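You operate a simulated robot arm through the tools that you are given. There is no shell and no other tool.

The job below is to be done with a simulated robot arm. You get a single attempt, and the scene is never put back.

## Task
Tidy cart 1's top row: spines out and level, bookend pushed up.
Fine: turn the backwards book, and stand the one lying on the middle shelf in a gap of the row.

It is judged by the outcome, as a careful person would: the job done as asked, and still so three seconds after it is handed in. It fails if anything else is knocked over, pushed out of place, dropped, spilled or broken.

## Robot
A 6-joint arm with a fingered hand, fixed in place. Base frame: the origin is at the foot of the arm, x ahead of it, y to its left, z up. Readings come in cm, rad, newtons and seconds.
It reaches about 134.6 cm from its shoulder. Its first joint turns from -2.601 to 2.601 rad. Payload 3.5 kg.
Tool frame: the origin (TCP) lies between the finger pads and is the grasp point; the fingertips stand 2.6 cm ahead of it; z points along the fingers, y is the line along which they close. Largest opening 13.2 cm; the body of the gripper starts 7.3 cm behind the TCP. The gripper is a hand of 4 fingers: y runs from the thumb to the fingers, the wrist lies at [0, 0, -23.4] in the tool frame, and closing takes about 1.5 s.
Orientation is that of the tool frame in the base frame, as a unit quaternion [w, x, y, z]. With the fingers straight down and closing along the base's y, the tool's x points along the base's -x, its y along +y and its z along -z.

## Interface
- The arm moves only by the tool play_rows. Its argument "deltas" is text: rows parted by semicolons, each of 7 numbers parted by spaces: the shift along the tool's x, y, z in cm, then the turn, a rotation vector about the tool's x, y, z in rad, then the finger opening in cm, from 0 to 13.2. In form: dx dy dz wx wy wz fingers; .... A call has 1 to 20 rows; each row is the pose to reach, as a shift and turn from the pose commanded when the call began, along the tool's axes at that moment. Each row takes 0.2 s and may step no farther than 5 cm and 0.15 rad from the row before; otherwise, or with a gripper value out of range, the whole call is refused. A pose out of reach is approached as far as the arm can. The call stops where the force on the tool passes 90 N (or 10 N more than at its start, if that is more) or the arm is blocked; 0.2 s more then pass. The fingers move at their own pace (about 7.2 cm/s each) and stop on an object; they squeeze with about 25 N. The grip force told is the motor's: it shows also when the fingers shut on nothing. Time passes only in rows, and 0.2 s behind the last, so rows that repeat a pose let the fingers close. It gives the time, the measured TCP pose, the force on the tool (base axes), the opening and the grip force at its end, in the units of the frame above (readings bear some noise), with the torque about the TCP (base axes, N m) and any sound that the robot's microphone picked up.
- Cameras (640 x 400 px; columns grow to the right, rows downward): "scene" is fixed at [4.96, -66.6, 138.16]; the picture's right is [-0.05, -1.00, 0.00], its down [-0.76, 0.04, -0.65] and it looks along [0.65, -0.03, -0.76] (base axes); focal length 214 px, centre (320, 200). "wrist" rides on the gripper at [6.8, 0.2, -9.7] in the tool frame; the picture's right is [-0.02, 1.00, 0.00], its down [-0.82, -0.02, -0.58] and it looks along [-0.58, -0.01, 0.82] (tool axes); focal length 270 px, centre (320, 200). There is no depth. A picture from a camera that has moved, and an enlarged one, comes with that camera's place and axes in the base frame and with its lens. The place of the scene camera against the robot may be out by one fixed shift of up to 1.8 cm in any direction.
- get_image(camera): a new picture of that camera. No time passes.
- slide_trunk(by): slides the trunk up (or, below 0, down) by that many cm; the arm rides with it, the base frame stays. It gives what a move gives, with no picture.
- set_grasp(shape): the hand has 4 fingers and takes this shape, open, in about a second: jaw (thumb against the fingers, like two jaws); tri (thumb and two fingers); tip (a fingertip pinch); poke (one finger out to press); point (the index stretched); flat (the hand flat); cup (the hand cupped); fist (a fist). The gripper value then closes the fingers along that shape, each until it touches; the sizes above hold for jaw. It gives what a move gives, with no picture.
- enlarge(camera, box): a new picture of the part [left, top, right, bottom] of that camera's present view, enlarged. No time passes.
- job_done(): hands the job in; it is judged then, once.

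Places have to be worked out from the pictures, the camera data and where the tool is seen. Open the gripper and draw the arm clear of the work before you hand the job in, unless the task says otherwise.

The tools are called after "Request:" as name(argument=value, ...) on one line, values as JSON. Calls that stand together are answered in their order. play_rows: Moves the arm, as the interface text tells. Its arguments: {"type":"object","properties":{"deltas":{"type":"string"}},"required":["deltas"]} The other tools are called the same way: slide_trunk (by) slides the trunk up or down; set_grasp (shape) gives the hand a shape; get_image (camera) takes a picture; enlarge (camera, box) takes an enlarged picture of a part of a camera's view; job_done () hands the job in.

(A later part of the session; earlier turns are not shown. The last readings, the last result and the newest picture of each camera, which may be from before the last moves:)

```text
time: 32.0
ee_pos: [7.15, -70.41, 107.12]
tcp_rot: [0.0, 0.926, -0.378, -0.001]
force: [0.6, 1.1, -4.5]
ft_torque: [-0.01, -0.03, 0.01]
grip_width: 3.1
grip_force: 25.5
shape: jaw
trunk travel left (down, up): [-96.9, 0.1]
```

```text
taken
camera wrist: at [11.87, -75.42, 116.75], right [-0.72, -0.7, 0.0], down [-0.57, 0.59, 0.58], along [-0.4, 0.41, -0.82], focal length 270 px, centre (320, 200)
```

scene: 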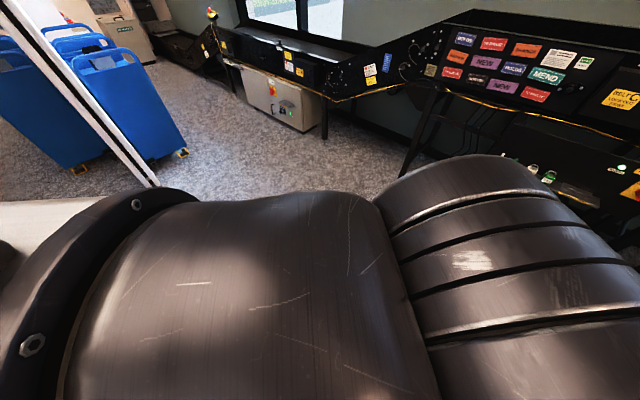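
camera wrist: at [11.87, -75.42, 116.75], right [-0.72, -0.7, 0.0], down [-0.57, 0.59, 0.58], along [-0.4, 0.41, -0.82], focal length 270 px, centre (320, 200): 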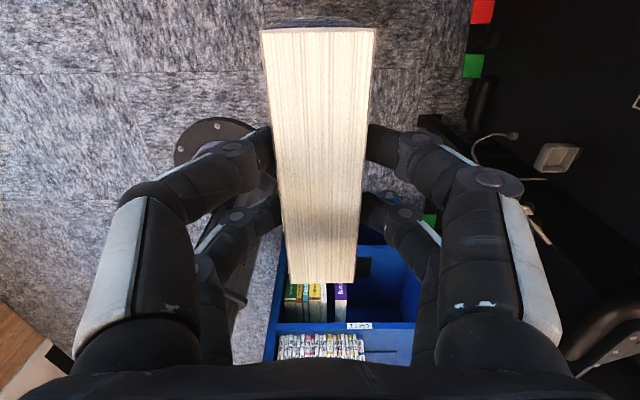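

Another blue unit is visible on the robot's side in this view. I need to know where it is before lowering the arm later, so I'll enlarge it.

Request:
enlarge(camera="wrist", box=[220, 220, 460, 370])

```text
2.67 times, centred on (340, 295) of wrist
camera zoom: at [11.87, -75.42, 116.75], right [-0.72, -0.7, 0.0], down [-0.57, 0.59, 0.58], along [-0.4, 0.41, -0.82], focal length 721 px, centre (267, -53)
```

zoom: 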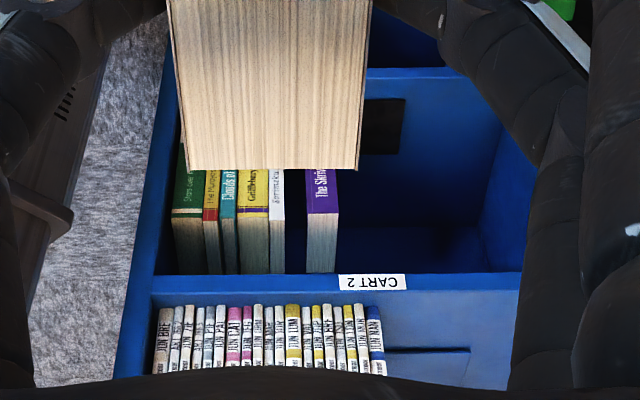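

Cart 2 stands behind the robot's line, clear of my work area. I now turn the book half a revolution here in free air.

Request:
play_rows(deltas="0 0 0 0 0 -0.15 2.5; 0 0 0 0 0 -0.3 2.5; 0 0 0 0 0 -0.45 2.5; 0 0 0 0 0 -0.6 2.5; 0 0 0 0 0 -0.75 2.5; 0 0 0 0 0 -0.9 2.5; 0 0 0 0 0 -1.05 2.5; 0 0 0 0 0 -1.2 2.5; 0 0 0 0 0 -1.35 2.5; 0 0 0 0 0 -1.5 2.5; 0 0 0 0 0 -1.65 2.5; 0 0 0 0 0 -1.8 2.5; 0 0 0 0 0 -1.95 2.5; 0 0 0 0 0 -2.1 2.5; 0 0 0 0 0 -2.25 2.5; 0 0 0 0 0 -2.4 2.5; 0 0 0 0 0 -2.55 2.5; 0 0 0 0 0 -2.7 2.5; 0 0 0 0 0 -2.85 2.5; 0 0 0 0 0 -3.0 2.5")

Request:
play_rows(deltas="0 0 0 0 0 -0.07 2.5; 0 0 0 0 0 -0.1416 2.5; 0 0 0 0 0 -0.1416 2.5")

Request:
get_image(camera="wrist")

```text
time: 36.2
ee_pos: [7.19, -70.32, 107.04]
tcp_rot: [0.0, 0.442, 0.897, 0.001]
force: [-0.1, -0.5, -4.5]
ft_torque: [0.04, 0.03, 0.03]
grip_width: 3.1
grip_force: 25.1
shape: jaw
trunk travel left (down, up): [-96.9, 0.1]
```

```text
time: 37.0
ee_pos: [7.17, -70.33, 106.99]
tcp_rot: [0.0, 0.377, 0.926, 0.0]
force: [0.0, -0.6, -4.5]
ft_torque: [0.01, 0.01, -0.01]
grip_width: 3.11
grip_force: 25.7
shape: jaw
trunk travel left (down, up): [-96.9, 0.1]
```

```text
taken
camera wrist: at [2.38, -65.49, 116.76], right [0.72, 0.7, 0.0], down [0.57, -0.59, 0.58], along [0.4, -0.41, -0.82], focal length 270 px, centre (320, 200)
```

wrist: 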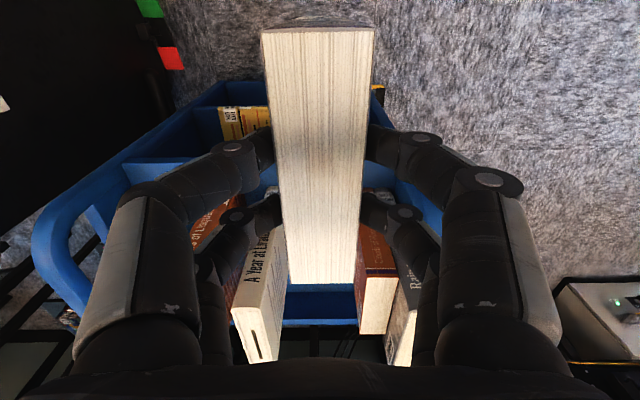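

The spine now faces the front. I carry the book straight in between its neighbours, still raised, aiming for a spine depth about level with the two left books.

Request:
play_rows(deltas="-3 0.2 0 0 0 0 2.5; -7 0.5 0 0 0 0 2.5; -11 0.5 0 0 0 0 2.5; -15 0.5 0 0 0 0 2.5; -19 0.5 0 0 0 0 2.5; -22.5 0.5 0 0 0 0 2.5; -25.5 0.5 0 0 0 0 2.5; -25.5 0.5 0 0 0 0 2.5")

Request:
get_image(camera="wrist")

Request:
enlarge(camera="scene", box=[310, 160, 550, 310])

```text
time: 38.8
ee_pos: [25.65, -87.77, 107.06]
tcp_rot: [-0.001, 0.378, 0.926, -0.001]
force: [0.1, -0.6, -4.6]
ft_torque: [-0.01, 0.0, -0.01]
grip_width: 3.15
grip_force: 24.4
shape: jaw
trunk travel left (down, up): [-96.9, 0.1]
```

```text
taken
camera wrist: at [20.92, -82.96, 116.77], right [0.72, 0.7, 0.0], down [0.57, -0.59, 0.58], along [0.4, -0.41, -0.82], focal length 270 px, centre (320, 200)
```

wrist: 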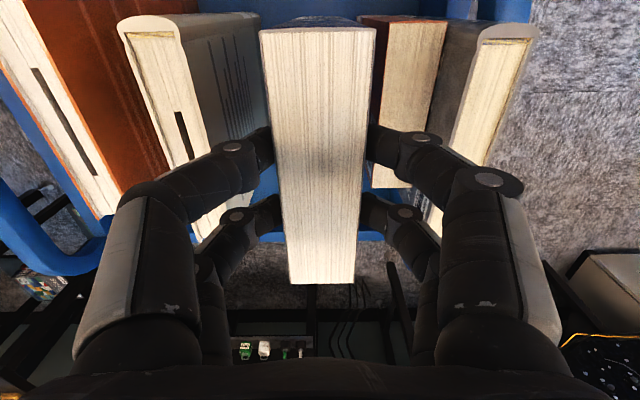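

```text
2.67 times, centred on (430, 235) of scene
camera zoom: at [4.96, -66.6, 138.16], right [-0.05, -1.0, 0.0], down [-0.76, 0.04, -0.65], along [0.65, -0.03, -0.76], focal length 572 px, centre (27, 107)
```

zoom: 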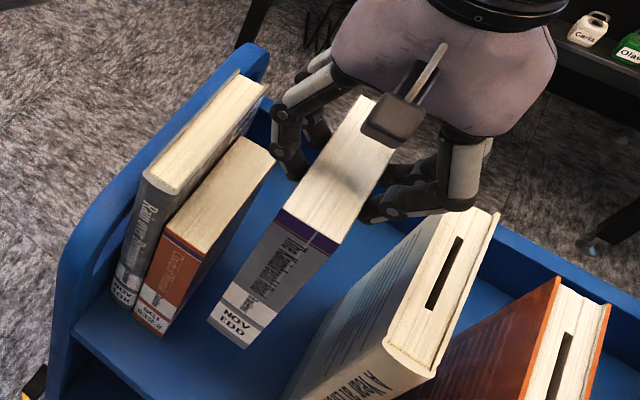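

The turned book shows its spine ("NOV EDD") toward the front, between its neighbours with room on both sides. I lower it onto the shelf.

Request:
slide_trunk(by=-10.0)

Request:
get_image(camera="wrist")

Request:
slide_trunk(by=-0.6)

Request:
enlarge(camera="scene", box=[310, 160, 550, 310])

```text
time: 40.1
ee_pos: [25.66, -87.77, 97.02]
tcp_rot: [0.001, 0.377, 0.926, 0.001]
force: [-0.6, 0.1, -4.2]
ft_torque: [0.0, -0.02, -0.04]
grip_width: 3.11
grip_force: 24.7
shape: jaw
trunk travel left (down, up): [-86.9, 10.1]
```

```text
taken
camera wrist: at [20.9, -82.97, 106.76], right [0.72, 0.7, 0.0], down [0.57, -0.59, 0.58], along [0.4, -0.41, -0.82], focal length 270 px, centre (320, 200)
```

wrist: 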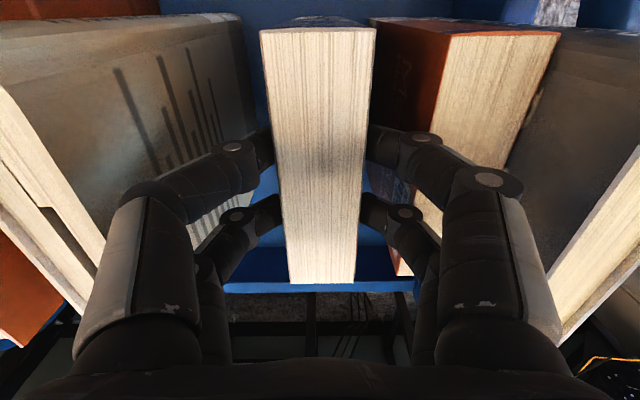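

```text
time: 40.7
ee_pos: [25.6, -87.79, 96.46]
tcp_rot: [-0.001, 0.378, 0.926, 0.001]
force: [0.0, -0.8, -3.7]
ft_torque: [-0.05, 0.02, -0.02]
grip_width: 3.12
grip_force: 25.4
shape: jaw
trunk travel left (down, up): [-86.3, 10.7]
```

```text
2.67 times, centred on (430, 235) of scene
camera zoom: at [4.96, -66.6, 138.16], right [-0.05, -1.0, 0.0], down [-0.76, 0.04, -0.65], along [0.65, -0.03, -0.76], focal length 572 px, centre (27, 107)
```

zoom: 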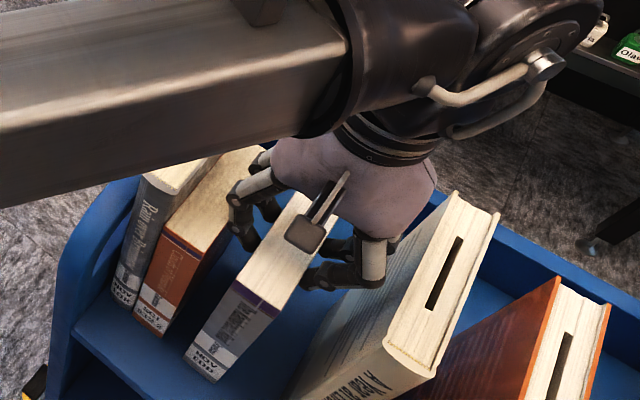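

It's almost down, with the weight still on the hand. I lower the last bit and then release.

Request:
slide_trunk(by=-0.15)

Request:
play_rows(deltas="0 0 0 0 0 0 3.6; 0 0 0 0 0 0 4.2; 0 0 0 0 0 0 4.2; 0 0 0 0 0 0 4.2")

Request:
get_image(camera="wrist")

```text
time: 41.2
ee_pos: [25.59, -87.8, 96.31]
tcp_rot: [0.0, 0.378, 0.926, 0.0]
force: [0.6, -1.9, 2.5]
ft_torque: [0.01, -0.01, 0.01]
grip_width: 3.1
grip_force: 24.7
shape: jaw
trunk travel left (down, up): [-86.2, 10.8]
```

```text
time: 42.2
ee_pos: [25.66, -87.78, 96.25]
tcp_rot: [0.001, 0.378, 0.926, 0.0]
force: [-0.1, -0.2, -0.1]
ft_torque: [0.04, -0.03, 0.01]
grip_width: 4.14
grip_force: 0.1
shape: jaw
trunk travel left (down, up): [-86.2, 10.8]
```

```text
taken
camera wrist: at [20.88, -82.94, 106.03], right [0.72, 0.7, 0.0], down [0.57, -0.59, 0.58], along [0.4, -0.41, -0.82], focal length 270 px, centre (320, 200)
```

wrist: 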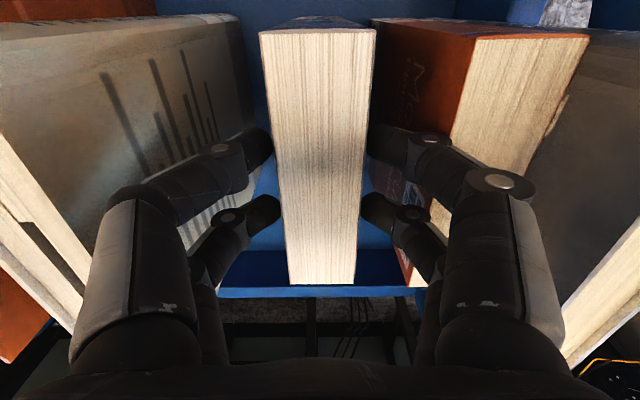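

Released and standing. I raise the hand straight up and check the row.

Request:
slide_trunk(by=3.0)

Request:
slide_trunk(by=7.7)

Request:
play_rows(deltas="4 -1 0 0 0 0 4.2; 8 -2 0 0 0 0 4.2; 12 -3 0 0 0 0 4.2; 16 -4 0 0 0 0 4.2; 20 -5 0 0 0 0 4.2; 20 -5 0 0 0 0 4.2")

Request:
get_image(camera="wrist")

Request:
enlarge(camera="wrist", box=[160, 80, 480, 280])

```text
time: 43.0
ee_pos: [25.5, -87.73, 99.33]
tcp_rot: [-0.001, 0.378, 0.926, 0.0]
force: [0.2, 0.2, 0.4]
ft_torque: [0.0, -0.01, 0.01]
grip_width: 4.16
grip_force: 0.0
shape: jaw
trunk travel left (down, up): [-89.2, 7.8]
```

```text
time: 44.1
ee_pos: [25.66, -87.75, 107.02]
tcp_rot: [0.0, 0.378, 0.926, 0.0]
force: [0.0, 0.1, -0.6]
ft_torque: [0.0, -0.01, -0.01]
grip_width: 4.19
grip_force: 0.0
shape: jaw
trunk travel left (down, up): [-96.9, 0.1]
```

```text
time: 45.5
ee_pos: [7.87, -77.14, 106.94]
tcp_rot: [-0.001, 0.378, 0.926, -0.001]
force: [-0.1, -0.2, 0.1]
ft_torque: [0.03, -0.03, -0.01]
grip_width: 4.18
grip_force: 0.0
shape: jaw
out of reach, approached as far as the arm can: row 4, 5
trunk travel left (down, up): [-96.9, 0.1]
```

```text
taken
camera wrist: at [3.12, -72.36, 116.73], right [0.72, 0.7, 0.0], down [0.57, -0.59, 0.58], along [0.4, -0.41, -0.82], focal length 270 px, centre (320, 200)
```

wrist: 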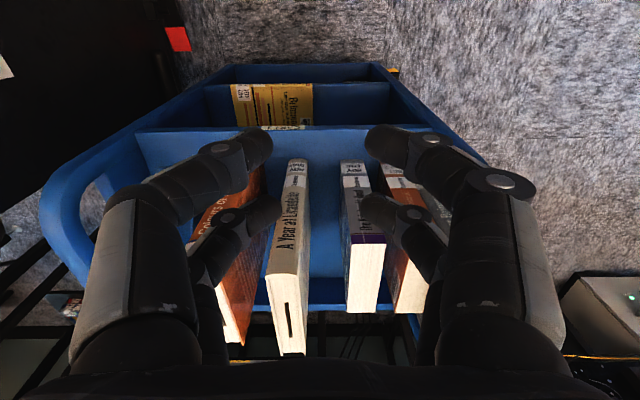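

```text
2.00 times, centred on (320, 180) of wrist
camera zoom: at [3.12, -72.36, 116.73], right [0.72, 0.7, 0.0], down [0.57, -0.59, 0.58], along [0.4, -0.41, -0.82], focal length 541 px, centre (320, 240)
```

zoom: 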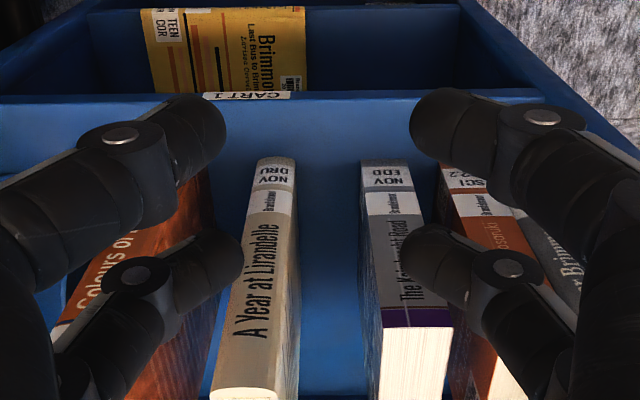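

The row looks right so far. For pushing books low on the shelf and for fetching the yellow book, I need the hand horizontal with the camera on top. So I back off in front of the cart while turning the hand half a revolution.

Request:
play_rows(deltas="1.1 -0.5 0 0 0 0.15 5; 2.2 -1 0 0 0 0.3 5; 3.3 -1.5 0 0 0 0.45 5; 4.4 -2 0 0 0 0.6 5; 5.5 -2.5 0 0 0 0.75 5; 6.6 -3 0 0 0 0.9 5; 7.7 -3.5 0 0 0 1.05 5; 8.8 -4 0 0 0 1.2 5; 9.9 -4.5 0 0 0 1.35 5; 11 -5 0 0 0 1.5 5; 12.1 -5.5 0 0 0 1.65 5; 13.2 -6 0 0 0 1.8 5; 14.3 -6.5 0 0 0 1.95 5; 15.4 -7 0 0 0 2.1 5; 16.5 -7.5 0 0 0 2.25 5; 17.6 -8 0 0 0 2.4 5; 18.7 -8.5 0 0 0 2.55 5; 19.8 -9 0 0 0 2.7 5; 20.9 -9.5 0 0 0 2.85 5; 21.7 -10.4 0 0 0 3.0 5")

Request:
play_rows(deltas="0 0 0 0 0 0.07 5; 0 0 0 0 0 0.14 5; 0 0 0 0 0 0.14 5")

```text
time: 49.7
ee_pos: [-14.85, -69.66, 107.05]
tcp_rot: [-0.001, 0.95, -0.313, 0.0]
force: [-0.8, 0.5, 0.6]
ft_torque: [-0.03, 0.03, -0.04]
grip_width: 4.98
grip_force: 0.1
shape: jaw
trunk travel left (down, up): [-96.9, 0.1]
```

```text
time: 50.5
ee_pos: [-14.88, -69.73, 107.05]
tcp_rot: [-0.001, 0.926, -0.378, 0.0]
force: [0.6, 1.3, -0.1]
ft_torque: [0.0, 0.02, 0.0]
grip_width: 4.96
grip_force: 0.1
shape: jaw
trunk travel left (down, up): [-96.9, 0.1]
```

Now I tilt the hand up to horizontal, fingers pointing at the cart, keeping the wrist at its height.

Request:
play_rows(deltas="3.2 0 -0.263 0 0.15 0 5; 6.3 0 -1.045 0 0.3 0 5; 9.2 0 -2.33 0 0.45 0 5; 11.8 0 -4.09 0 0.6 0 5; 14.0 0 -6.28 0 0.75 0 5; 15.8 0 -8.85 0 0.9 0 5; 17.3 0 -11.76 0 1.05 0 5; 18.3 0 -14.92 0 1.2 0 5; 19.0 0 -18.27 0 1.35 0 5; 19.3 0 -21.74 0 1.5 0 5; 19.4 0 -23.4 0 1.5708 0 5; 19.4 0 -23.4 0 1.5708 0 5")

Request:
get_image(camera="wrist")

Request:
get_image(camera="scene")

```text
time: 53.1
ee_pos: [-0.92, -82.99, 130.46]
tcp_rot: [0.267, 0.655, -0.266, 0.655]
force: [0.6, 0.3, 0.6]
ft_torque: [-0.04, 0.01, 0.01]
grip_width: 4.99
grip_force: 0.1
shape: jaw
trunk travel left (down, up): [-96.9, 0.1]
```

```text
taken
camera wrist: at [-8.04, -76.46, 137.28], right [-0.7, -0.72, -0.03], down [-0.4, 0.42, -0.82], along [0.59, -0.56, -0.58], focal length 270 px, centre (320, 200)
```

wrist: 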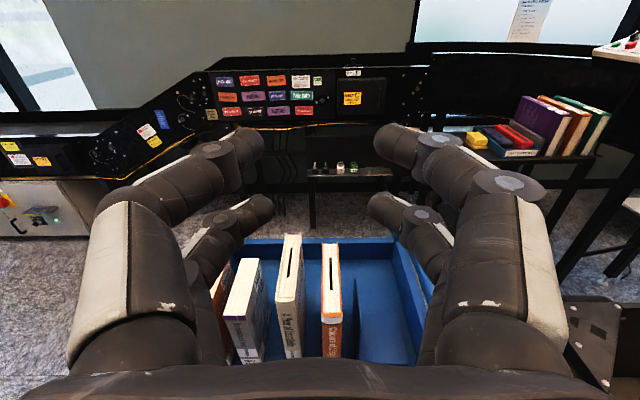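

```text
taken
```

scene: 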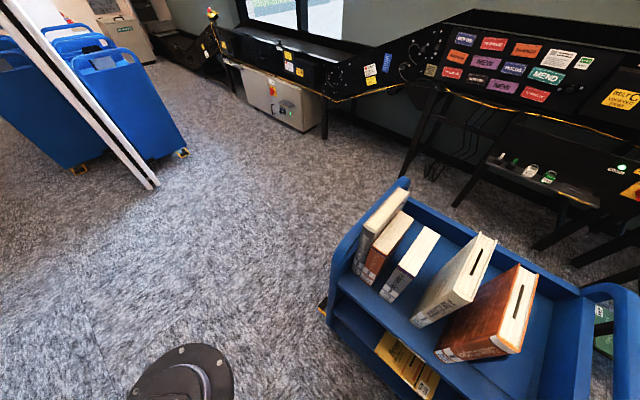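

The hand is now level and pointing at the cart, with an upright view. I try the "point" hand shape here in free air to see the pushing finger.

Request:
set_grasp(shape="point")

Request:
get_image(camera="wrist")

```text
time: 54.0
ee_pos: [-1.03, -83.09, 130.41]
tcp_rot: [0.267, 0.655, -0.267, 0.655]
force: [0.4, 0.2, -0.2]
ft_torque: [0.01, -0.01, -0.01]
grip_width: 0.01
grip_force: 0.1
shape: point
trunk travel left (down, up): [-96.9, 0.1]
```

```text
taken
camera wrist: at [-8.04, -76.47, 137.26], right [-0.7, -0.72, -0.03], down [-0.4, 0.42, -0.82], along [0.59, -0.56, -0.58], focal length 270 px, centre (320, 200)
```

wrist: 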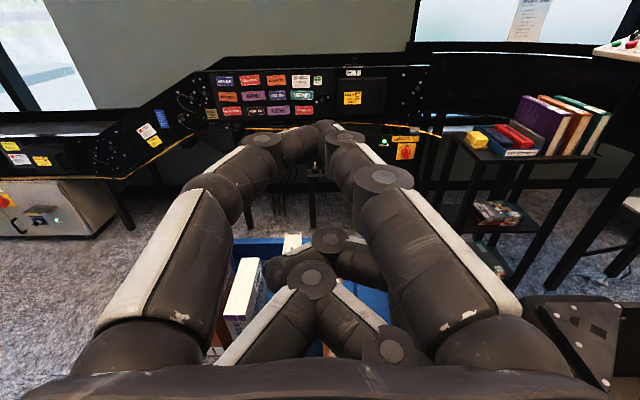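

The "point" shape brings two fingers together with the others curled. I'll look at "poke" as well.

Request:
set_grasp(shape="poke")

Request:
get_image(camera="wrist")

Request:
set_grasp(shape="flat")

Request:
get_image(camera="wrist")

Request:
set_grasp(shape="fist")

Request:
get_image(camera="wrist")

```text
time: 54.9
ee_pos: [-1.06, -82.94, 130.3]
tcp_rot: [0.267, 0.655, -0.266, 0.655]
force: [-1.0, 0.3, -0.4]
ft_torque: [0.04, -0.01, -0.02]
grip_width: 0.0
grip_force: 0.1
shape: poke
trunk travel left (down, up): [-96.9, 0.1]
```

```text
taken
camera wrist: at [-8.04, -76.46, 137.26], right [-0.7, -0.72, -0.03], down [-0.4, 0.42, -0.82], along [0.59, -0.56, -0.58], focal length 270 px, centre (320, 200)
```

wrist: 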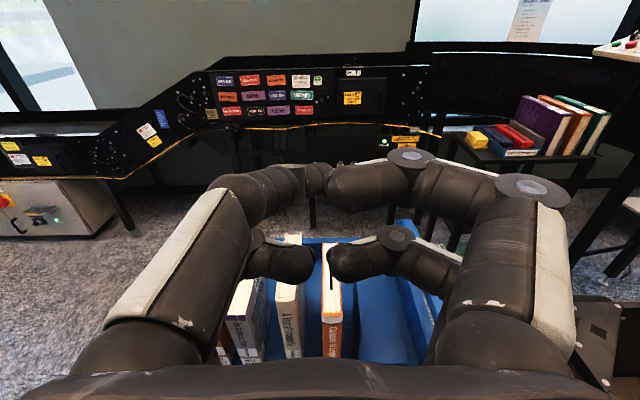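

```text
time: 55.8
ee_pos: [-1.1, -82.93, 130.37]
tcp_rot: [0.267, 0.655, -0.267, 0.655]
force: [0.0, 0.0, -0.4]
ft_torque: [0.01, 0.0, -0.02]
grip_width: 0.02
grip_force: 0.1
shape: flat
trunk travel left (down, up): [-96.9, 0.1]
```

```text
taken
camera wrist: at [-8.04, -76.46, 137.26], right [-0.7, -0.72, -0.03], down [-0.4, 0.42, -0.82], along [0.59, -0.56, -0.58], focal length 270 px, centre (320, 200)
```

wrist: 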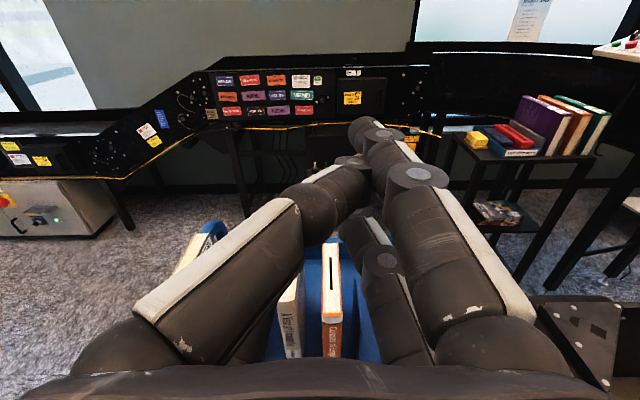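

```text
time: 56.7
ee_pos: [-0.96, -82.96, 130.39]
tcp_rot: [0.267, 0.655, -0.267, 0.655]
force: [-0.1, 0.5, -0.4]
ft_torque: [0.02, -0.03, 0.03]
grip_width: 0.0
grip_force: 0.1
shape: fist
trunk travel left (down, up): [-96.9, 0.1]
```

```text
taken
camera wrist: at [-8.04, -76.46, 137.26], right [-0.7, -0.72, -0.03], down [-0.4, 0.42, -0.82], along [0.59, -0.56, -0.58], focal length 270 px, centre (320, 200)
```

wrist: 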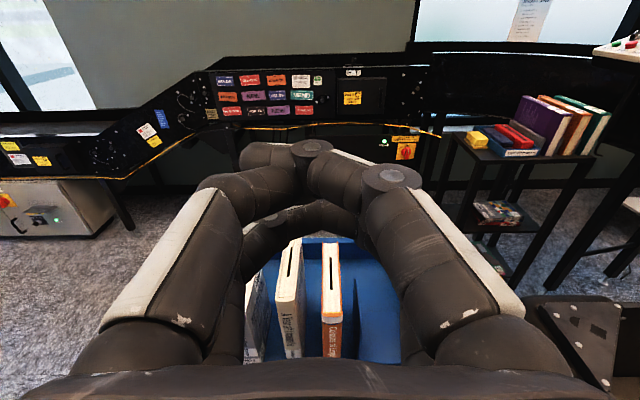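

None of those shapes is slimmer where I need it, so I go back to the jaw. I'll use the top grip to move the turned book and "Lirandelle" left, since the fingertips can pass over the shorter left neighbours. I tilt the hand back down.

Request:
set_grasp(shape="jaw")

Request:
play_rows(deltas="-3.50 0 -0.263 0 -0.15 0 5; -6.91 0 -1.045 0 -0.3 0 5; -10.18 0 -2.33 0 -0.45 0 5; -13.21 0 -4.09 0 -0.6 0 5; -15.95 0 -6.28 0 -0.75 0 5; -18.33 0 -8.85 0 -0.9 0 5; -20.3 0 -11.76 0 -1.05 0 5; -21.81 0 -14.92 0 -1.2 0 5; -22.83 0 -18.27 0 -1.35 0 5; -23.34 0 -21.74 0 -1.5 0 5; -23.4 0 -23.4 0 -1.5708 0 5; -23.4 0 -23.4 0 -1.5708 0 5")

```text
time: 57.6
ee_pos: [-0.95, -83.01, 130.36]
tcp_rot: [0.266, 0.655, -0.267, 0.655]
force: [-0.3, -0.2, -1.1]
ft_torque: [-0.02, 0.02, -0.04]
grip_width: 13.17
grip_force: 0.1
shape: jaw
trunk travel left (down, up): [-96.9, 0.1]
```

```text
time: 60.2
ee_pos: [-17.84, -66.87, 106.91]
tcp_rot: [0.0, 0.926, -0.377, -0.001]
force: [0.0, -0.7, 0.4]
ft_torque: [0.0, 0.01, 0.05]
grip_width: 5.03
grip_force: 0.0
shape: jaw
trunk travel left (down, up): [-96.9, 0.1]
```

I move above the turned book at full height.

Request:
play_rows(deltas="4.2 -1.4 0 0 0 0 5; 8.4 -2.8 0 0 0 0 5; 12.6 -4.2 0 0 0 0 5; 16.8 -5.6 0 0 0 0 5; 21 -7 0 0 0 0 5; 25.2 -8.4 0 0 0 0 5; 29.4 -9.8 0 0 0 0 5; 33.6 -11.2 0 0 0 0 5; 37.8 -12.6 0 0 0 0 5; 42 -14 0 0 0 0 5; 45.6 -15.46 0 0 0 0 5; 45.6 -15.46 0 0 0 0 5")

Request:
slide_trunk(by=-7.5)

Request:
get_image(camera="wrist")

```text
time: 62.8
ee_pos: [25.71, -87.36, 107.0]
tcp_rot: [0.0, 0.927, -0.376, 0.0]
force: [0.5, 0.0, -0.1]
ft_torque: [0.02, 0.0, 0.01]
grip_width: 5.01
grip_force: 0.0
shape: jaw
trunk travel left (down, up): [-96.9, 0.1]
```

```text
time: 63.9
ee_pos: [25.65, -87.39, 99.6]
tcp_rot: [-0.001, 0.926, -0.377, 0.0]
force: [0.2, 0.7, 0.2]
ft_torque: [-0.01, 0.0, 0.0]
grip_width: 5.02
grip_force: 0.1
shape: jaw
trunk travel left (down, up): [-89.4, 7.6]
```

```text
taken
camera wrist: at [30.42, -92.36, 109.24], right [-0.72, -0.7, 0.0], down [-0.57, 0.58, 0.58], along [-0.4, 0.41, -0.82], focal length 270 px, centre (320, 200)
```

wrist: 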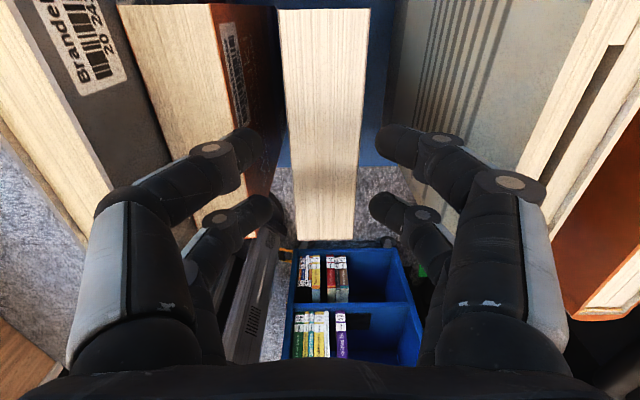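

The book is nearly centred, about 0.3 cm to the right. I correct this and go down just far enough that the tips stay above the red book's top, then close gently.

Request:
play_rows(deltas="0 0.3 0 0 0 0 4.6; 0 0.3 0 0 0 0 4.6")

Request:
slide_trunk(by=-1.9)

Request:
play_rows(deltas="0 0 0 0 0 0 2.5; 0 0 0 0 0 0 2.5; 0 0 0 0 0 0 2.5; 0 0 0 0 0 0 2.5; 0 0 0 0 0 0 2.5; 0 0 0 0 0 0 2.5")

Request:
slide_trunk(by=0.4)

Request:
get_image(camera="wrist")

```text
time: 64.5
ee_pos: [25.33, -87.59, 99.59]
tcp_rot: [0.0, 0.926, -0.377, 0.001]
force: [0.2, 0.2, -0.1]
ft_torque: [0.01, 0.03, 0.02]
grip_width: 4.64
grip_force: 0.1
shape: jaw
trunk travel left (down, up): [-89.4, 7.6]
```

```text
time: 65.2
ee_pos: [25.49, -87.59, 97.66]
tcp_rot: [0.0, 0.926, -0.377, 0.0]
force: [0.6, -0.4, 0.3]
ft_torque: [-0.02, 0.03, -0.02]
grip_width: 4.6
grip_force: 0.1
shape: jaw
trunk travel left (down, up): [-87.5, 9.5]
```

```text
time: 66.6
ee_pos: [25.48, -87.52, 97.58]
tcp_rot: [0.001, 0.926, -0.377, 0.001]
force: [-0.3, 0.4, -1.1]
ft_torque: [-0.01, -0.03, 0.0]
grip_width: 3.14
grip_force: 25.2
shape: jaw
trunk travel left (down, up): [-87.5, 9.5]
```

```text
time: 67.1
ee_pos: [25.46, -87.63, 97.96]
tcp_rot: [0.0, 0.926, -0.378, 0.001]
force: [0.4, 1.4, -4.2]
ft_torque: [0.04, 0.03, -0.05]
grip_width: 3.13
grip_force: 24.6
shape: jaw
trunk travel left (down, up): [-87.9, 9.1]
```

```text
taken
camera wrist: at [30.23, -92.62, 107.69], right [-0.72, -0.7, 0.0], down [-0.57, 0.58, 0.58], along [-0.4, 0.41, -0.82], focal length 270 px, centre (320, 200)
```

wrist: 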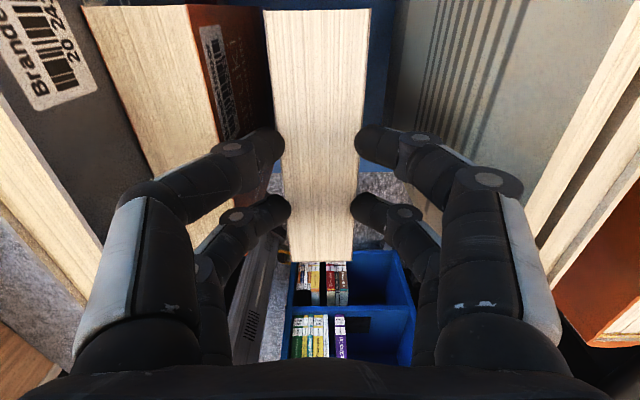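

Held and lifted 4 mm. I move it left 2 cm and look at the remaining gap.

Request:
play_rows(deltas="0 -0.7 0 0 0 0 2.5; 0 -1.4 0 0 0 0 2.5; 0 -2.0 0 0 0 0 2.5; 0 -2.0 0 0 0 0 2.5")

Request:
get_image(camera="wrist")

Request:
enlarge(camera="wrist", box=[180, 0, 420, 150])

Request:
enlarge(camera="scene", box=[330, 180, 490, 310])

```text
time: 68.1
ee_pos: [26.73, -86.33, 98.05]
tcp_rot: [0.0, 0.926, -0.377, 0.001]
force: [-1.3, -0.5, -0.6]
ft_torque: [0.1, -0.01, 0.05]
grip_width: 3.15
grip_force: 25.2
shape: jaw
trunk travel left (down, up): [-87.9, 9.1]
```

```text
taken
camera wrist: at [31.61, -91.28, 107.72], right [-0.72, -0.7, 0.0], down [-0.57, 0.58, 0.58], along [-0.4, 0.41, -0.82], focal length 270 px, centre (320, 200)
```

wrist: 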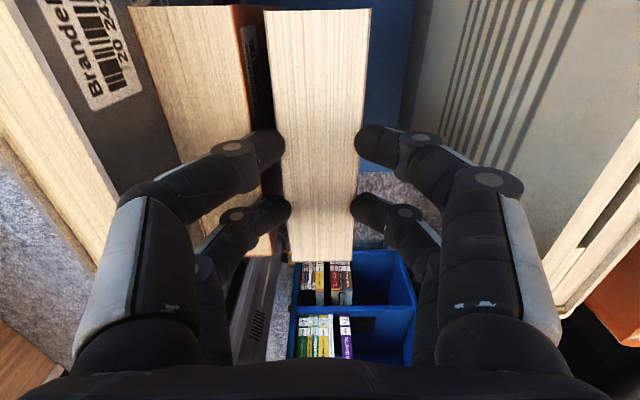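

```text
2.67 times, centred on (300, 75) of wrist
camera zoom: at [31.61, -91.28, 107.72], right [-0.72, -0.7, 0.0], down [-0.57, 0.58, 0.58], along [-0.4, 0.41, -0.82], focal length 721 px, centre (373, 533)
```

zoom: 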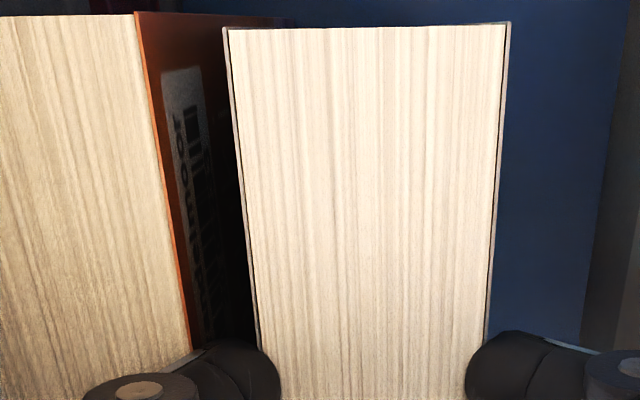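

```text
3.08 times, centred on (410, 245) of scene
camera zoom: at [4.96, -66.6, 138.16], right [-0.05, -1.0, 0.0], down [-0.76, 0.04, -0.65], along [0.65, -0.03, -0.76], focal length 660 px, centre (43, 62)
```

zoom: 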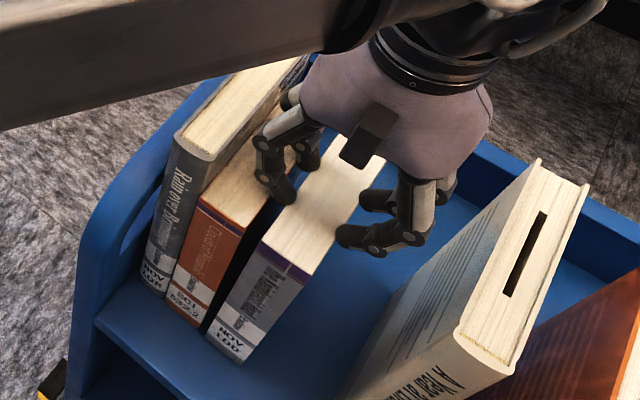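

The weight reading dropped to near zero, so the left fingertip is probably resting on the red book's top edge. I lift another 5 mm before continuing.

Request:
slide_trunk(by=0.5)

Request:
play_rows(deltas="0 -0.4 0 0 0 0 2.5; 0 -0.8 0 0 0 0 2.5; 0 -0.8 0 0 0 0 2.5")

Request:
enlarge(camera="wrist", box=[180, 0, 420, 150])

Request:
enlarge(camera="scene", box=[330, 180, 490, 310])

```text
time: 68.6
ee_pos: [26.92, -86.36, 98.54]
tcp_rot: [0.0, 0.926, -0.377, 0.0]
force: [-0.2, -0.5, -4.8]
ft_torque: [-0.01, 0.02, 0.02]
grip_width: 3.12
grip_force: 25.2
shape: jaw
trunk travel left (down, up): [-88.4, 8.6]
```

```text
time: 69.4
ee_pos: [27.5, -85.77, 98.47]
tcp_rot: [0.0, 0.926, -0.378, 0.0]
force: [0.4, 0.0, -4.0]
ft_torque: [-0.04, 0.05, -0.06]
grip_width: 3.1
grip_force: 24.9
shape: jaw
trunk travel left (down, up): [-88.4, 8.6]
```

```text
2.67 times, centred on (300, 75) of wrist
camera zoom: at [32.2, -90.68, 108.2], right [-0.72, -0.7, 0.0], down [-0.57, 0.58, 0.58], along [-0.4, 0.41, -0.82], focal length 721 px, centre (373, 533)
```

zoom: 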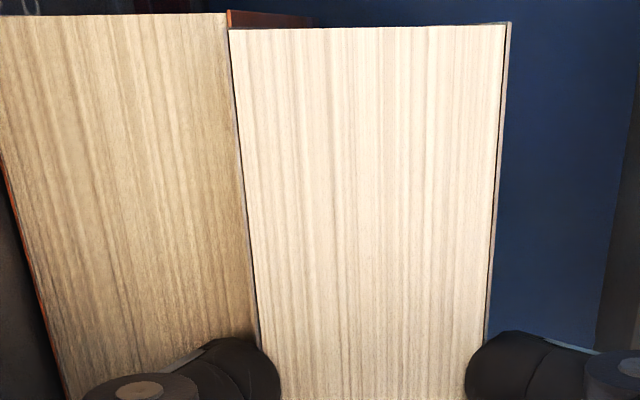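

```text
3.08 times, centred on (410, 245) of scene
camera zoom: at [4.96, -66.6, 138.16], right [-0.05, -1.0, 0.0], down [-0.76, 0.04, -0.65], along [0.65, -0.03, -0.76], focal length 660 px, centre (43, 62)
```

zoom: 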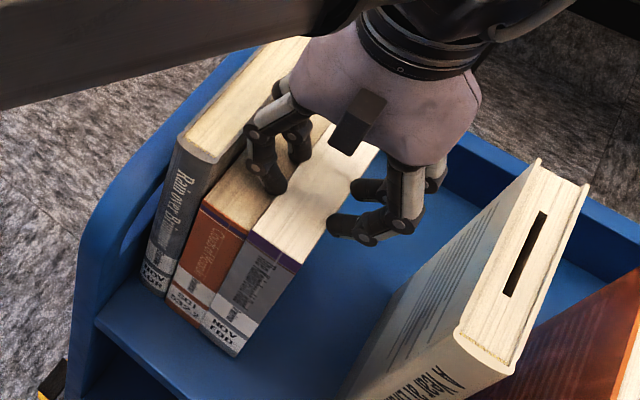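

The turned book is now almost touching the red one. I nudge another 3 mm while watching the force.

Request:
play_rows(deltas="0 -0.15 0 0 0 0 2.5; 0 -0.3 0 0 0 0 2.5; 0 -0.3 0 0 0 0 2.5")

Request:
enlarge(camera="wrist", box=[180, 0, 420, 150])

Request:
enlarge(camera="scene", box=[330, 220, 410, 300])

```text
time: 70.2
ee_pos: [27.7, -85.55, 98.56]
tcp_rot: [0.0, 0.926, -0.377, 0.0]
force: [-1.8, -1.1, 0.2]
ft_torque: [0.05, 0.08, -0.01]
grip_width: 3.14
grip_force: 24.9
shape: jaw
trunk travel left (down, up): [-88.4, 8.6]
```

```text
2.67 times, centred on (300, 75) of wrist
camera zoom: at [32.37, -90.48, 108.23], right [-0.72, -0.7, 0.0], down [-0.57, 0.58, 0.58], along [-0.4, 0.41, -0.82], focal length 721 px, centre (373, 533)
```

zoom: 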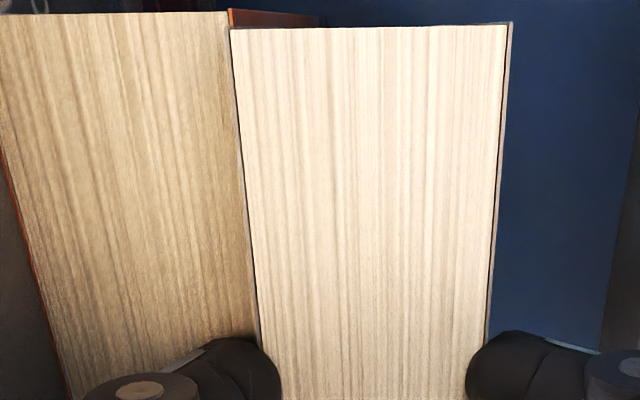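

```text
5.00 times, centred on (370, 260) of scene
camera zoom: at [4.96, -66.6, 138.16], right [-0.05, -1.0, 0.0], down [-0.76, 0.04, -0.65], along [0.65, -0.03, -0.76], focal length 1072 px, centre (70, -100)
```

zoom: 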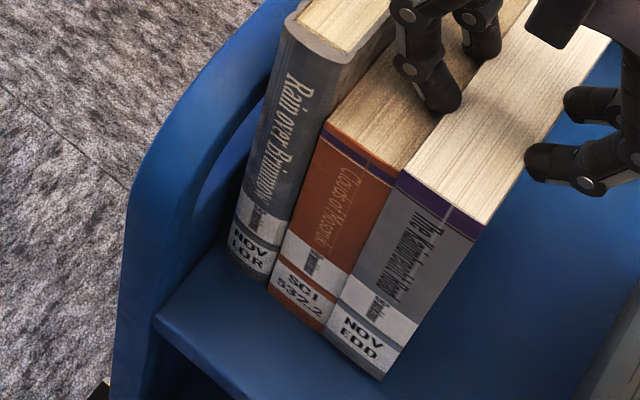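

It touched its neighbour with about a 2 N reaction. I back off 1 mm to relax the contact, lower until the tip is just above the red book's top, then loosen the grip gradually so the book slides the last millimetres down between the fingers.

Request:
play_rows(deltas="0 0.1 0 0 0 0 2.5; 0 0.12 0 0 0 0 2.5")

Request:
slide_trunk(by=-0.4)

Request:
play_rows(deltas="0 0 0 0 0 0 3.15; 0 0 0 0 0 0 3.2; 0 0 0 0 0 0 3.25; 0 0 0 0 0 0 3.3; 0 0 0 0 0 0 3.4; 0 0 0 0 0 0 3.5; 0 0 0 0 0 0 3.6; 0 0 0 0 0 0 3.6")

Request:
get_image(camera="wrist")

Request:
enlarge(camera="scene", box=[330, 220, 410, 300])

```text
time: 70.8
ee_pos: [27.57, -85.57, 98.45]
tcp_rot: [0.0, 0.926, -0.377, 0.0]
force: [-1.9, -0.8, -0.1]
ft_torque: [0.02, 0.07, -0.03]
grip_width: 3.12
grip_force: 25.2
shape: jaw
trunk travel left (down, up): [-88.4, 8.6]
```

```text
time: 71.4
ee_pos: [27.48, -85.54, 98.38]
tcp_rot: [0.002, 0.926, -0.377, 0.001]
force: [1.4, -8.8, 33.4]
ft_torque: [0.26, -0.59, -0.1]
grip_width: 3.26
grip_force: 24.6
shape: jaw
trunk travel left (down, up): [-88.0, 9.0]
```

```text
time: 73.2
ee_pos: [27.47, -85.33, 98.28]
tcp_rot: [0.0, 0.926, -0.377, 0.001]
force: [0.8, -1.5, 22.5]
ft_torque: [0.28, -0.38, -0.07]
grip_width: 3.6
grip_force: 0.0
shape: jaw
trunk travel left (down, up): [-88.0, 9.0]
```

```text
taken
camera wrist: at [32.24, -90.39, 107.99], right [-0.72, -0.7, 0.0], down [-0.57, 0.59, 0.58], along [-0.4, 0.41, -0.82], focal length 270 px, centre (320, 200)
```

wrist: 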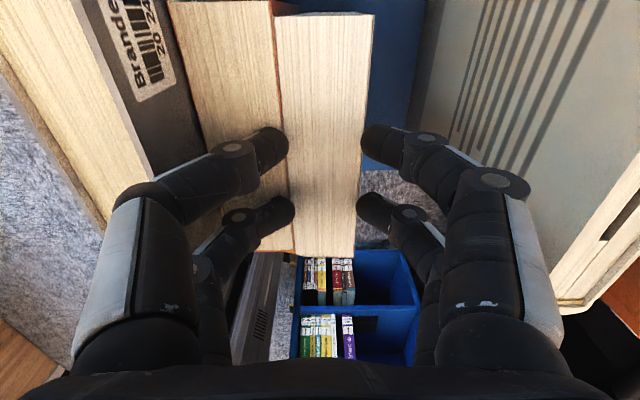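

```text
5.00 times, centred on (370, 260) of scene
camera zoom: at [4.96, -66.6, 138.16], right [-0.05, -1.0, 0.0], down [-0.76, 0.04, -0.65], along [0.65, -0.03, -0.76], focal length 1072 px, centre (70, -100)
```

zoom: 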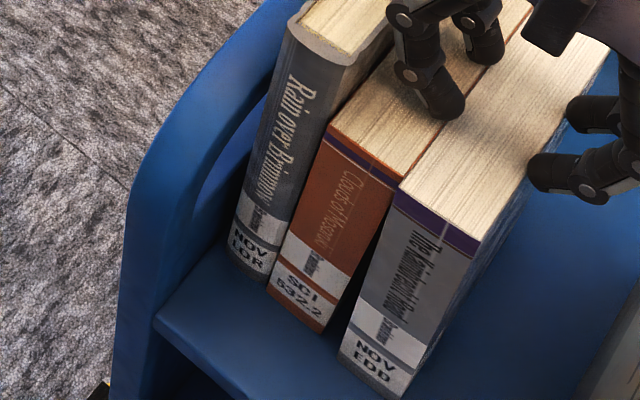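

The left fingertip presses down on the red book with about 22 N. I raise the hand at once to relieve it and look again.

Request:
slide_trunk(by=1.5)

Request:
get_image(camera="wrist")

Request:
enlarge(camera="scene", box=[330, 200, 430, 300])

```text
time: 73.8
ee_pos: [27.6, -85.63, 99.58]
tcp_rot: [0.0, 0.926, -0.377, -0.001]
force: [-0.5, -0.4, 0.3]
ft_torque: [0.01, 0.0, -0.01]
grip_width: 3.6
grip_force: 0.0
shape: jaw
trunk travel left (down, up): [-89.5, 7.5]
```

```text
taken
camera wrist: at [32.33, -90.58, 109.29], right [-0.72, -0.7, 0.0], down [-0.57, 0.58, 0.58], along [-0.4, 0.41, -0.82], focal length 270 px, centre (320, 200)
```

wrist: 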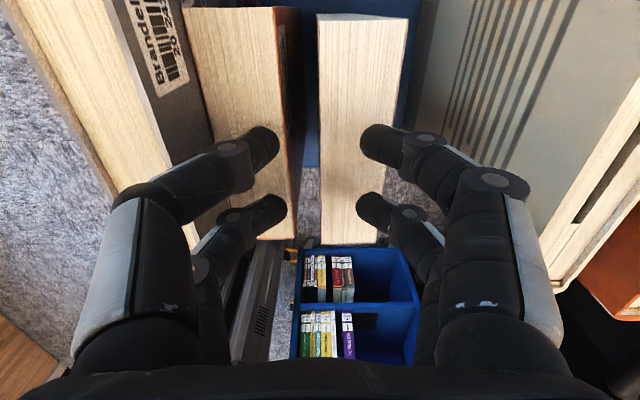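

```text
4.00 times, centred on (380, 250) of scene
camera zoom: at [4.96, -66.6, 138.16], right [-0.05, -1.0, 0.0], down [-0.76, 0.04, -0.65], along [0.65, -0.03, -0.76], focal length 858 px, centre (80, 0)
```

zoom: 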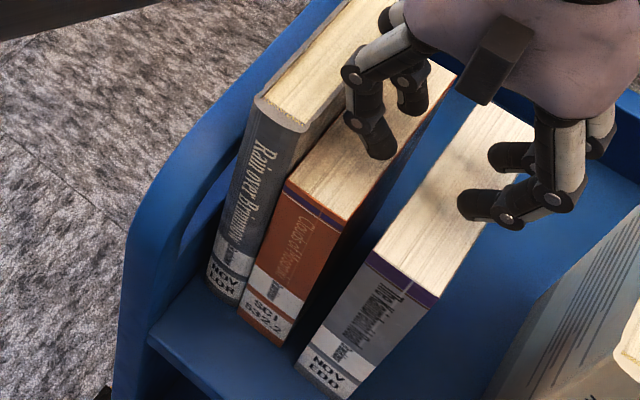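

The turned book righted itself and stands upright, about 2 cm from the red one. I'll close that gap later with a low push. Now I bring "Lirandelle" back left next to it, gripping higher so the tips clear the shorter book completely.

Request:
slide_trunk(by=7.4)

Request:
play_rows(deltas="0.7 4 0 0 0 0 5; 1.5 8 0 0 0 0 5; 2.2 11.84 0 0 0 0 5; 2.2 11.84 0 0 0 0 5")

Request:
slide_trunk(by=-5.0)

Request:
get_image(camera="wrist")

Request:
enlarge(camera="scene", box=[330, 180, 490, 310])

```text
time: 74.9
ee_pos: [27.59, -85.52, 106.93]
tcp_rot: [0.0, 0.926, -0.378, -0.001]
force: [-0.6, -0.1, -0.1]
ft_torque: [0.03, 0.01, 0.02]
grip_width: 3.62
grip_force: 0.0
shape: jaw
trunk travel left (down, up): [-96.9, 0.1]
```

```text
time: 75.9
ee_pos: [20.53, -95.37, 107.02]
tcp_rot: [0.0, 0.926, -0.378, 0.0]
force: [-0.9, -0.3, -0.6]
ft_torque: [0.01, -0.02, -0.01]
grip_width: 4.98
grip_force: 0.1
shape: jaw
trunk travel left (down, up): [-96.9, 0.1]
```

```text
time: 76.8
ee_pos: [20.53, -95.29, 102.04]
tcp_rot: [-0.001, 0.926, -0.377, 0.001]
force: [0.8, 0.0, 0.4]
ft_torque: [0.0, 0.0, 0.0]
grip_width: 5.0
grip_force: 0.1
shape: jaw
trunk travel left (down, up): [-91.9, 5.1]
```

```text
taken
camera wrist: at [25.35, -100.33, 111.74], right [-0.72, -0.7, 0.0], down [-0.57, 0.58, 0.58], along [-0.4, 0.41, -0.82], focal length 270 px, centre (320, 200)
```

wrist: 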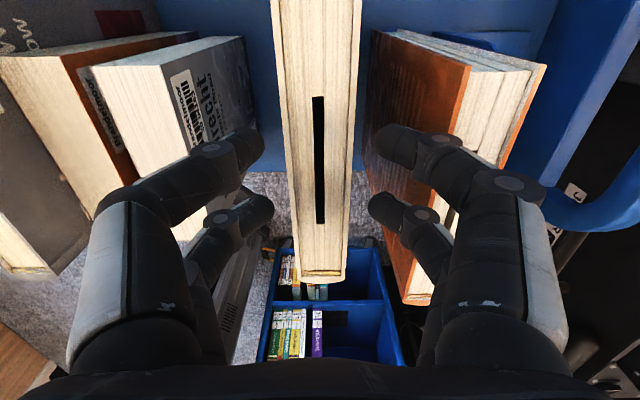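

```text
3.08 times, centred on (410, 245) of scene
camera zoom: at [4.96, -66.6, 138.16], right [-0.05, -1.0, 0.0], down [-0.76, 0.04, -0.65], along [0.65, -0.03, -0.76], focal length 660 px, centre (43, 62)
```

zoom: 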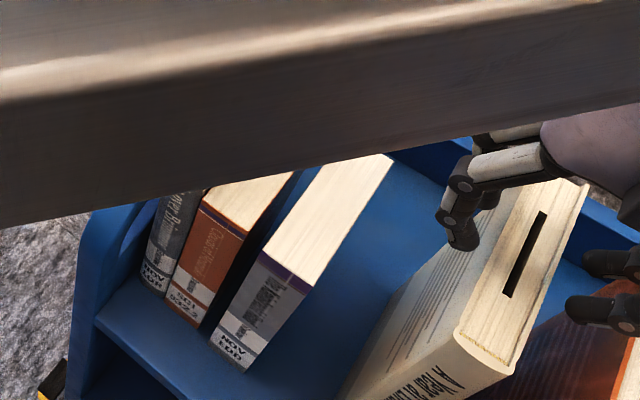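

"Lirandelle" is centred. I grip it with the tips about 2 cm below its top, lift slightly and move it left in steps.

Request:
play_rows(deltas="0 0 0 0 0 0 4.5; 0 0 0 0 0 0 4.5")

Request:
slide_trunk(by=-2.0)

Request:
play_rows(deltas="0 0 0 0 0 0 2; 0 0 0 0 0 0 2; 0 0 0 0 0 0 2; 0 0 0 0 0 0 2; 0 0 0 0 0 0 2; 0 0 0 0 0 0 2")

Request:
slide_trunk(by=0.4)

Request:
play_rows(deltas="0.1 -1 0 0 0 0 2; 0.2 -2 0 0 0 0 2; 0.3 -3 0 0 0 0 2; 0.4 -4 0 0 0 0 2; 0.5 -5 0 0 0 0 2; 0.5 -5.5 0 0 0 0 2; 0.5 -5.5 0 0 0 0 2")

Request:
get_image(camera="wrist")

Request:
enlarge(camera="scene", box=[330, 180, 490, 310])

```text
time: 77.4
ee_pos: [20.68, -95.31, 102.08]
tcp_rot: [0.0, 0.926, -0.377, 0.0]
force: [0.2, 0.2, -0.2]
ft_torque: [0.01, 0.01, -0.02]
grip_width: 4.53
grip_force: 0.1
shape: jaw
trunk travel left (down, up): [-91.9, 5.1]
```

```text
time: 78.1
ee_pos: [20.61, -95.36, 100.03]
tcp_rot: [0.0, 0.926, -0.377, 0.0]
force: [-0.4, 0.3, 0.3]
ft_torque: [-0.01, 0.0, -0.01]
grip_width: 4.54
grip_force: 0.1
shape: jaw
trunk travel left (down, up): [-89.9, 7.1]
```

```text
time: 79.5
ee_pos: [20.56, -95.43, 100.06]
tcp_rot: [0.0, 0.926, -0.377, -0.001]
force: [-0.5, 1.1, 0.1]
ft_torque: [0.01, -0.02, 0.01]
grip_width: 2.59
grip_force: 25.4
shape: jaw
trunk travel left (down, up): [-89.9, 7.1]
```

```text
time: 80.0
ee_pos: [20.55, -95.36, 100.34]
tcp_rot: [0.001, 0.926, -0.377, 0.0]
force: [0.4, 0.4, -5.8]
ft_torque: [-0.02, 0.0, -0.01]
grip_width: 2.61
grip_force: 24.5
shape: jaw
trunk travel left (down, up): [-90.3, 6.7]
```

```text
time: 81.6
ee_pos: [24.76, -91.85, 100.43]
tcp_rot: [-0.001, 0.926, -0.377, 0.0]
force: [-0.4, -1.3, -6.3]
ft_torque: [-0.04, -0.02, 0.02]
grip_width: 2.59
grip_force: 25.3
shape: jaw
trunk travel left (down, up): [-90.3, 6.7]
```

```text
taken
camera wrist: at [29.55, -96.79, 110.08], right [-0.72, -0.7, 0.0], down [-0.57, 0.58, 0.58], along [-0.4, 0.41, -0.82], focal length 270 px, centre (320, 200)
```

wrist: 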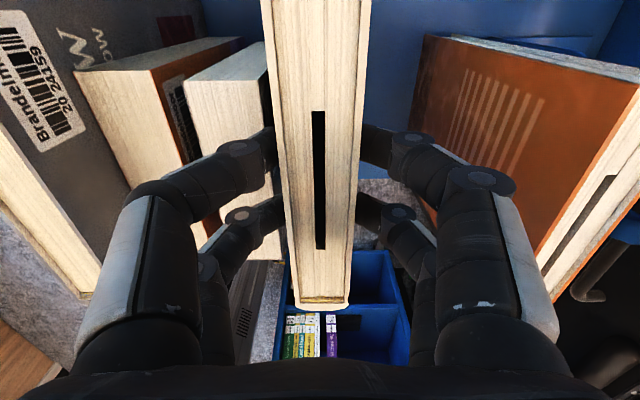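

```text
3.08 times, centred on (410, 245) of scene
camera zoom: at [4.96, -66.6, 138.16], right [-0.05, -1.0, 0.0], down [-0.76, 0.04, -0.65], along [0.65, -0.03, -0.76], focal length 660 px, centre (43, 62)
```

zoom: 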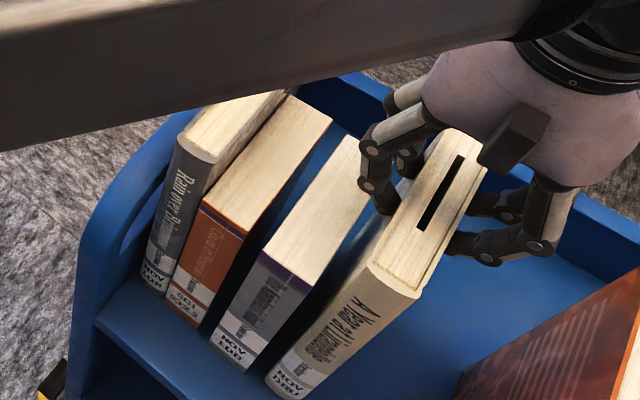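

The remaining gap is about 1 cm. I move 0.8 cm more, lower it to the shelf and release.

Request:
play_rows(deltas="0 -0.4 0 0 0 0 2; 0 -0.8 0 0 0 0 2; 0 -0.8 0 0 0 0 2")

Request:
slide_trunk(by=-0.4)

Request:
enlarge(camera="scene", box=[330, 180, 490, 310])

Request:
get_image(camera="wrist")

```text
time: 82.4
ee_pos: [25.35, -91.27, 100.41]
tcp_rot: [0.0, 0.926, -0.377, -0.001]
force: [0.3, 0.5, -5.8]
ft_torque: [-0.02, -0.01, 0.02]
grip_width: 2.6
grip_force: 25.0
shape: jaw
trunk travel left (down, up): [-90.3, 6.7]
```

```text
time: 83.0
ee_pos: [25.42, -91.18, 99.96]
tcp_rot: [-0.001, 0.926, -0.377, 0.001]
force: [0.9, -0.5, -3.3]
ft_torque: [-0.02, -0.03, -0.03]
grip_width: 2.61
grip_force: 24.9
shape: jaw
trunk travel left (down, up): [-89.9, 7.1]
```

```text
3.08 times, centred on (410, 245) of scene
camera zoom: at [4.96, -66.6, 138.16], right [-0.05, -1.0, 0.0], down [-0.76, 0.04, -0.65], along [0.65, -0.03, -0.76], focal length 660 px, centre (43, 62)
```

zoom: 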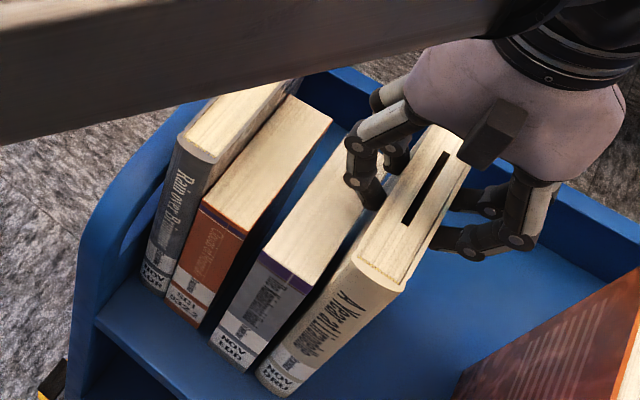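

```text
taken
camera wrist: at [30.1, -96.2, 109.69], right [-0.72, -0.7, 0.0], down [-0.57, 0.58, 0.58], along [-0.4, 0.41, -0.82], focal length 270 px, centre (320, 200)
```

wrist: 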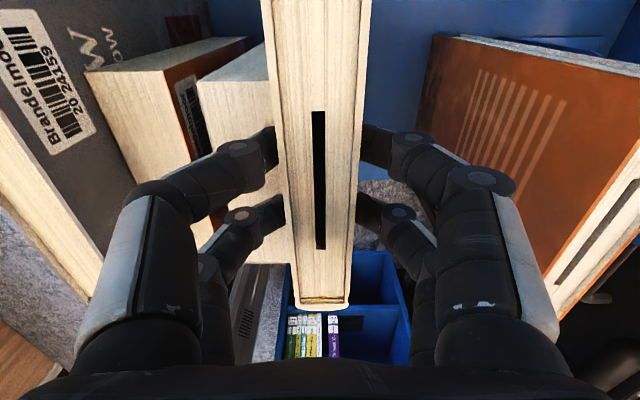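

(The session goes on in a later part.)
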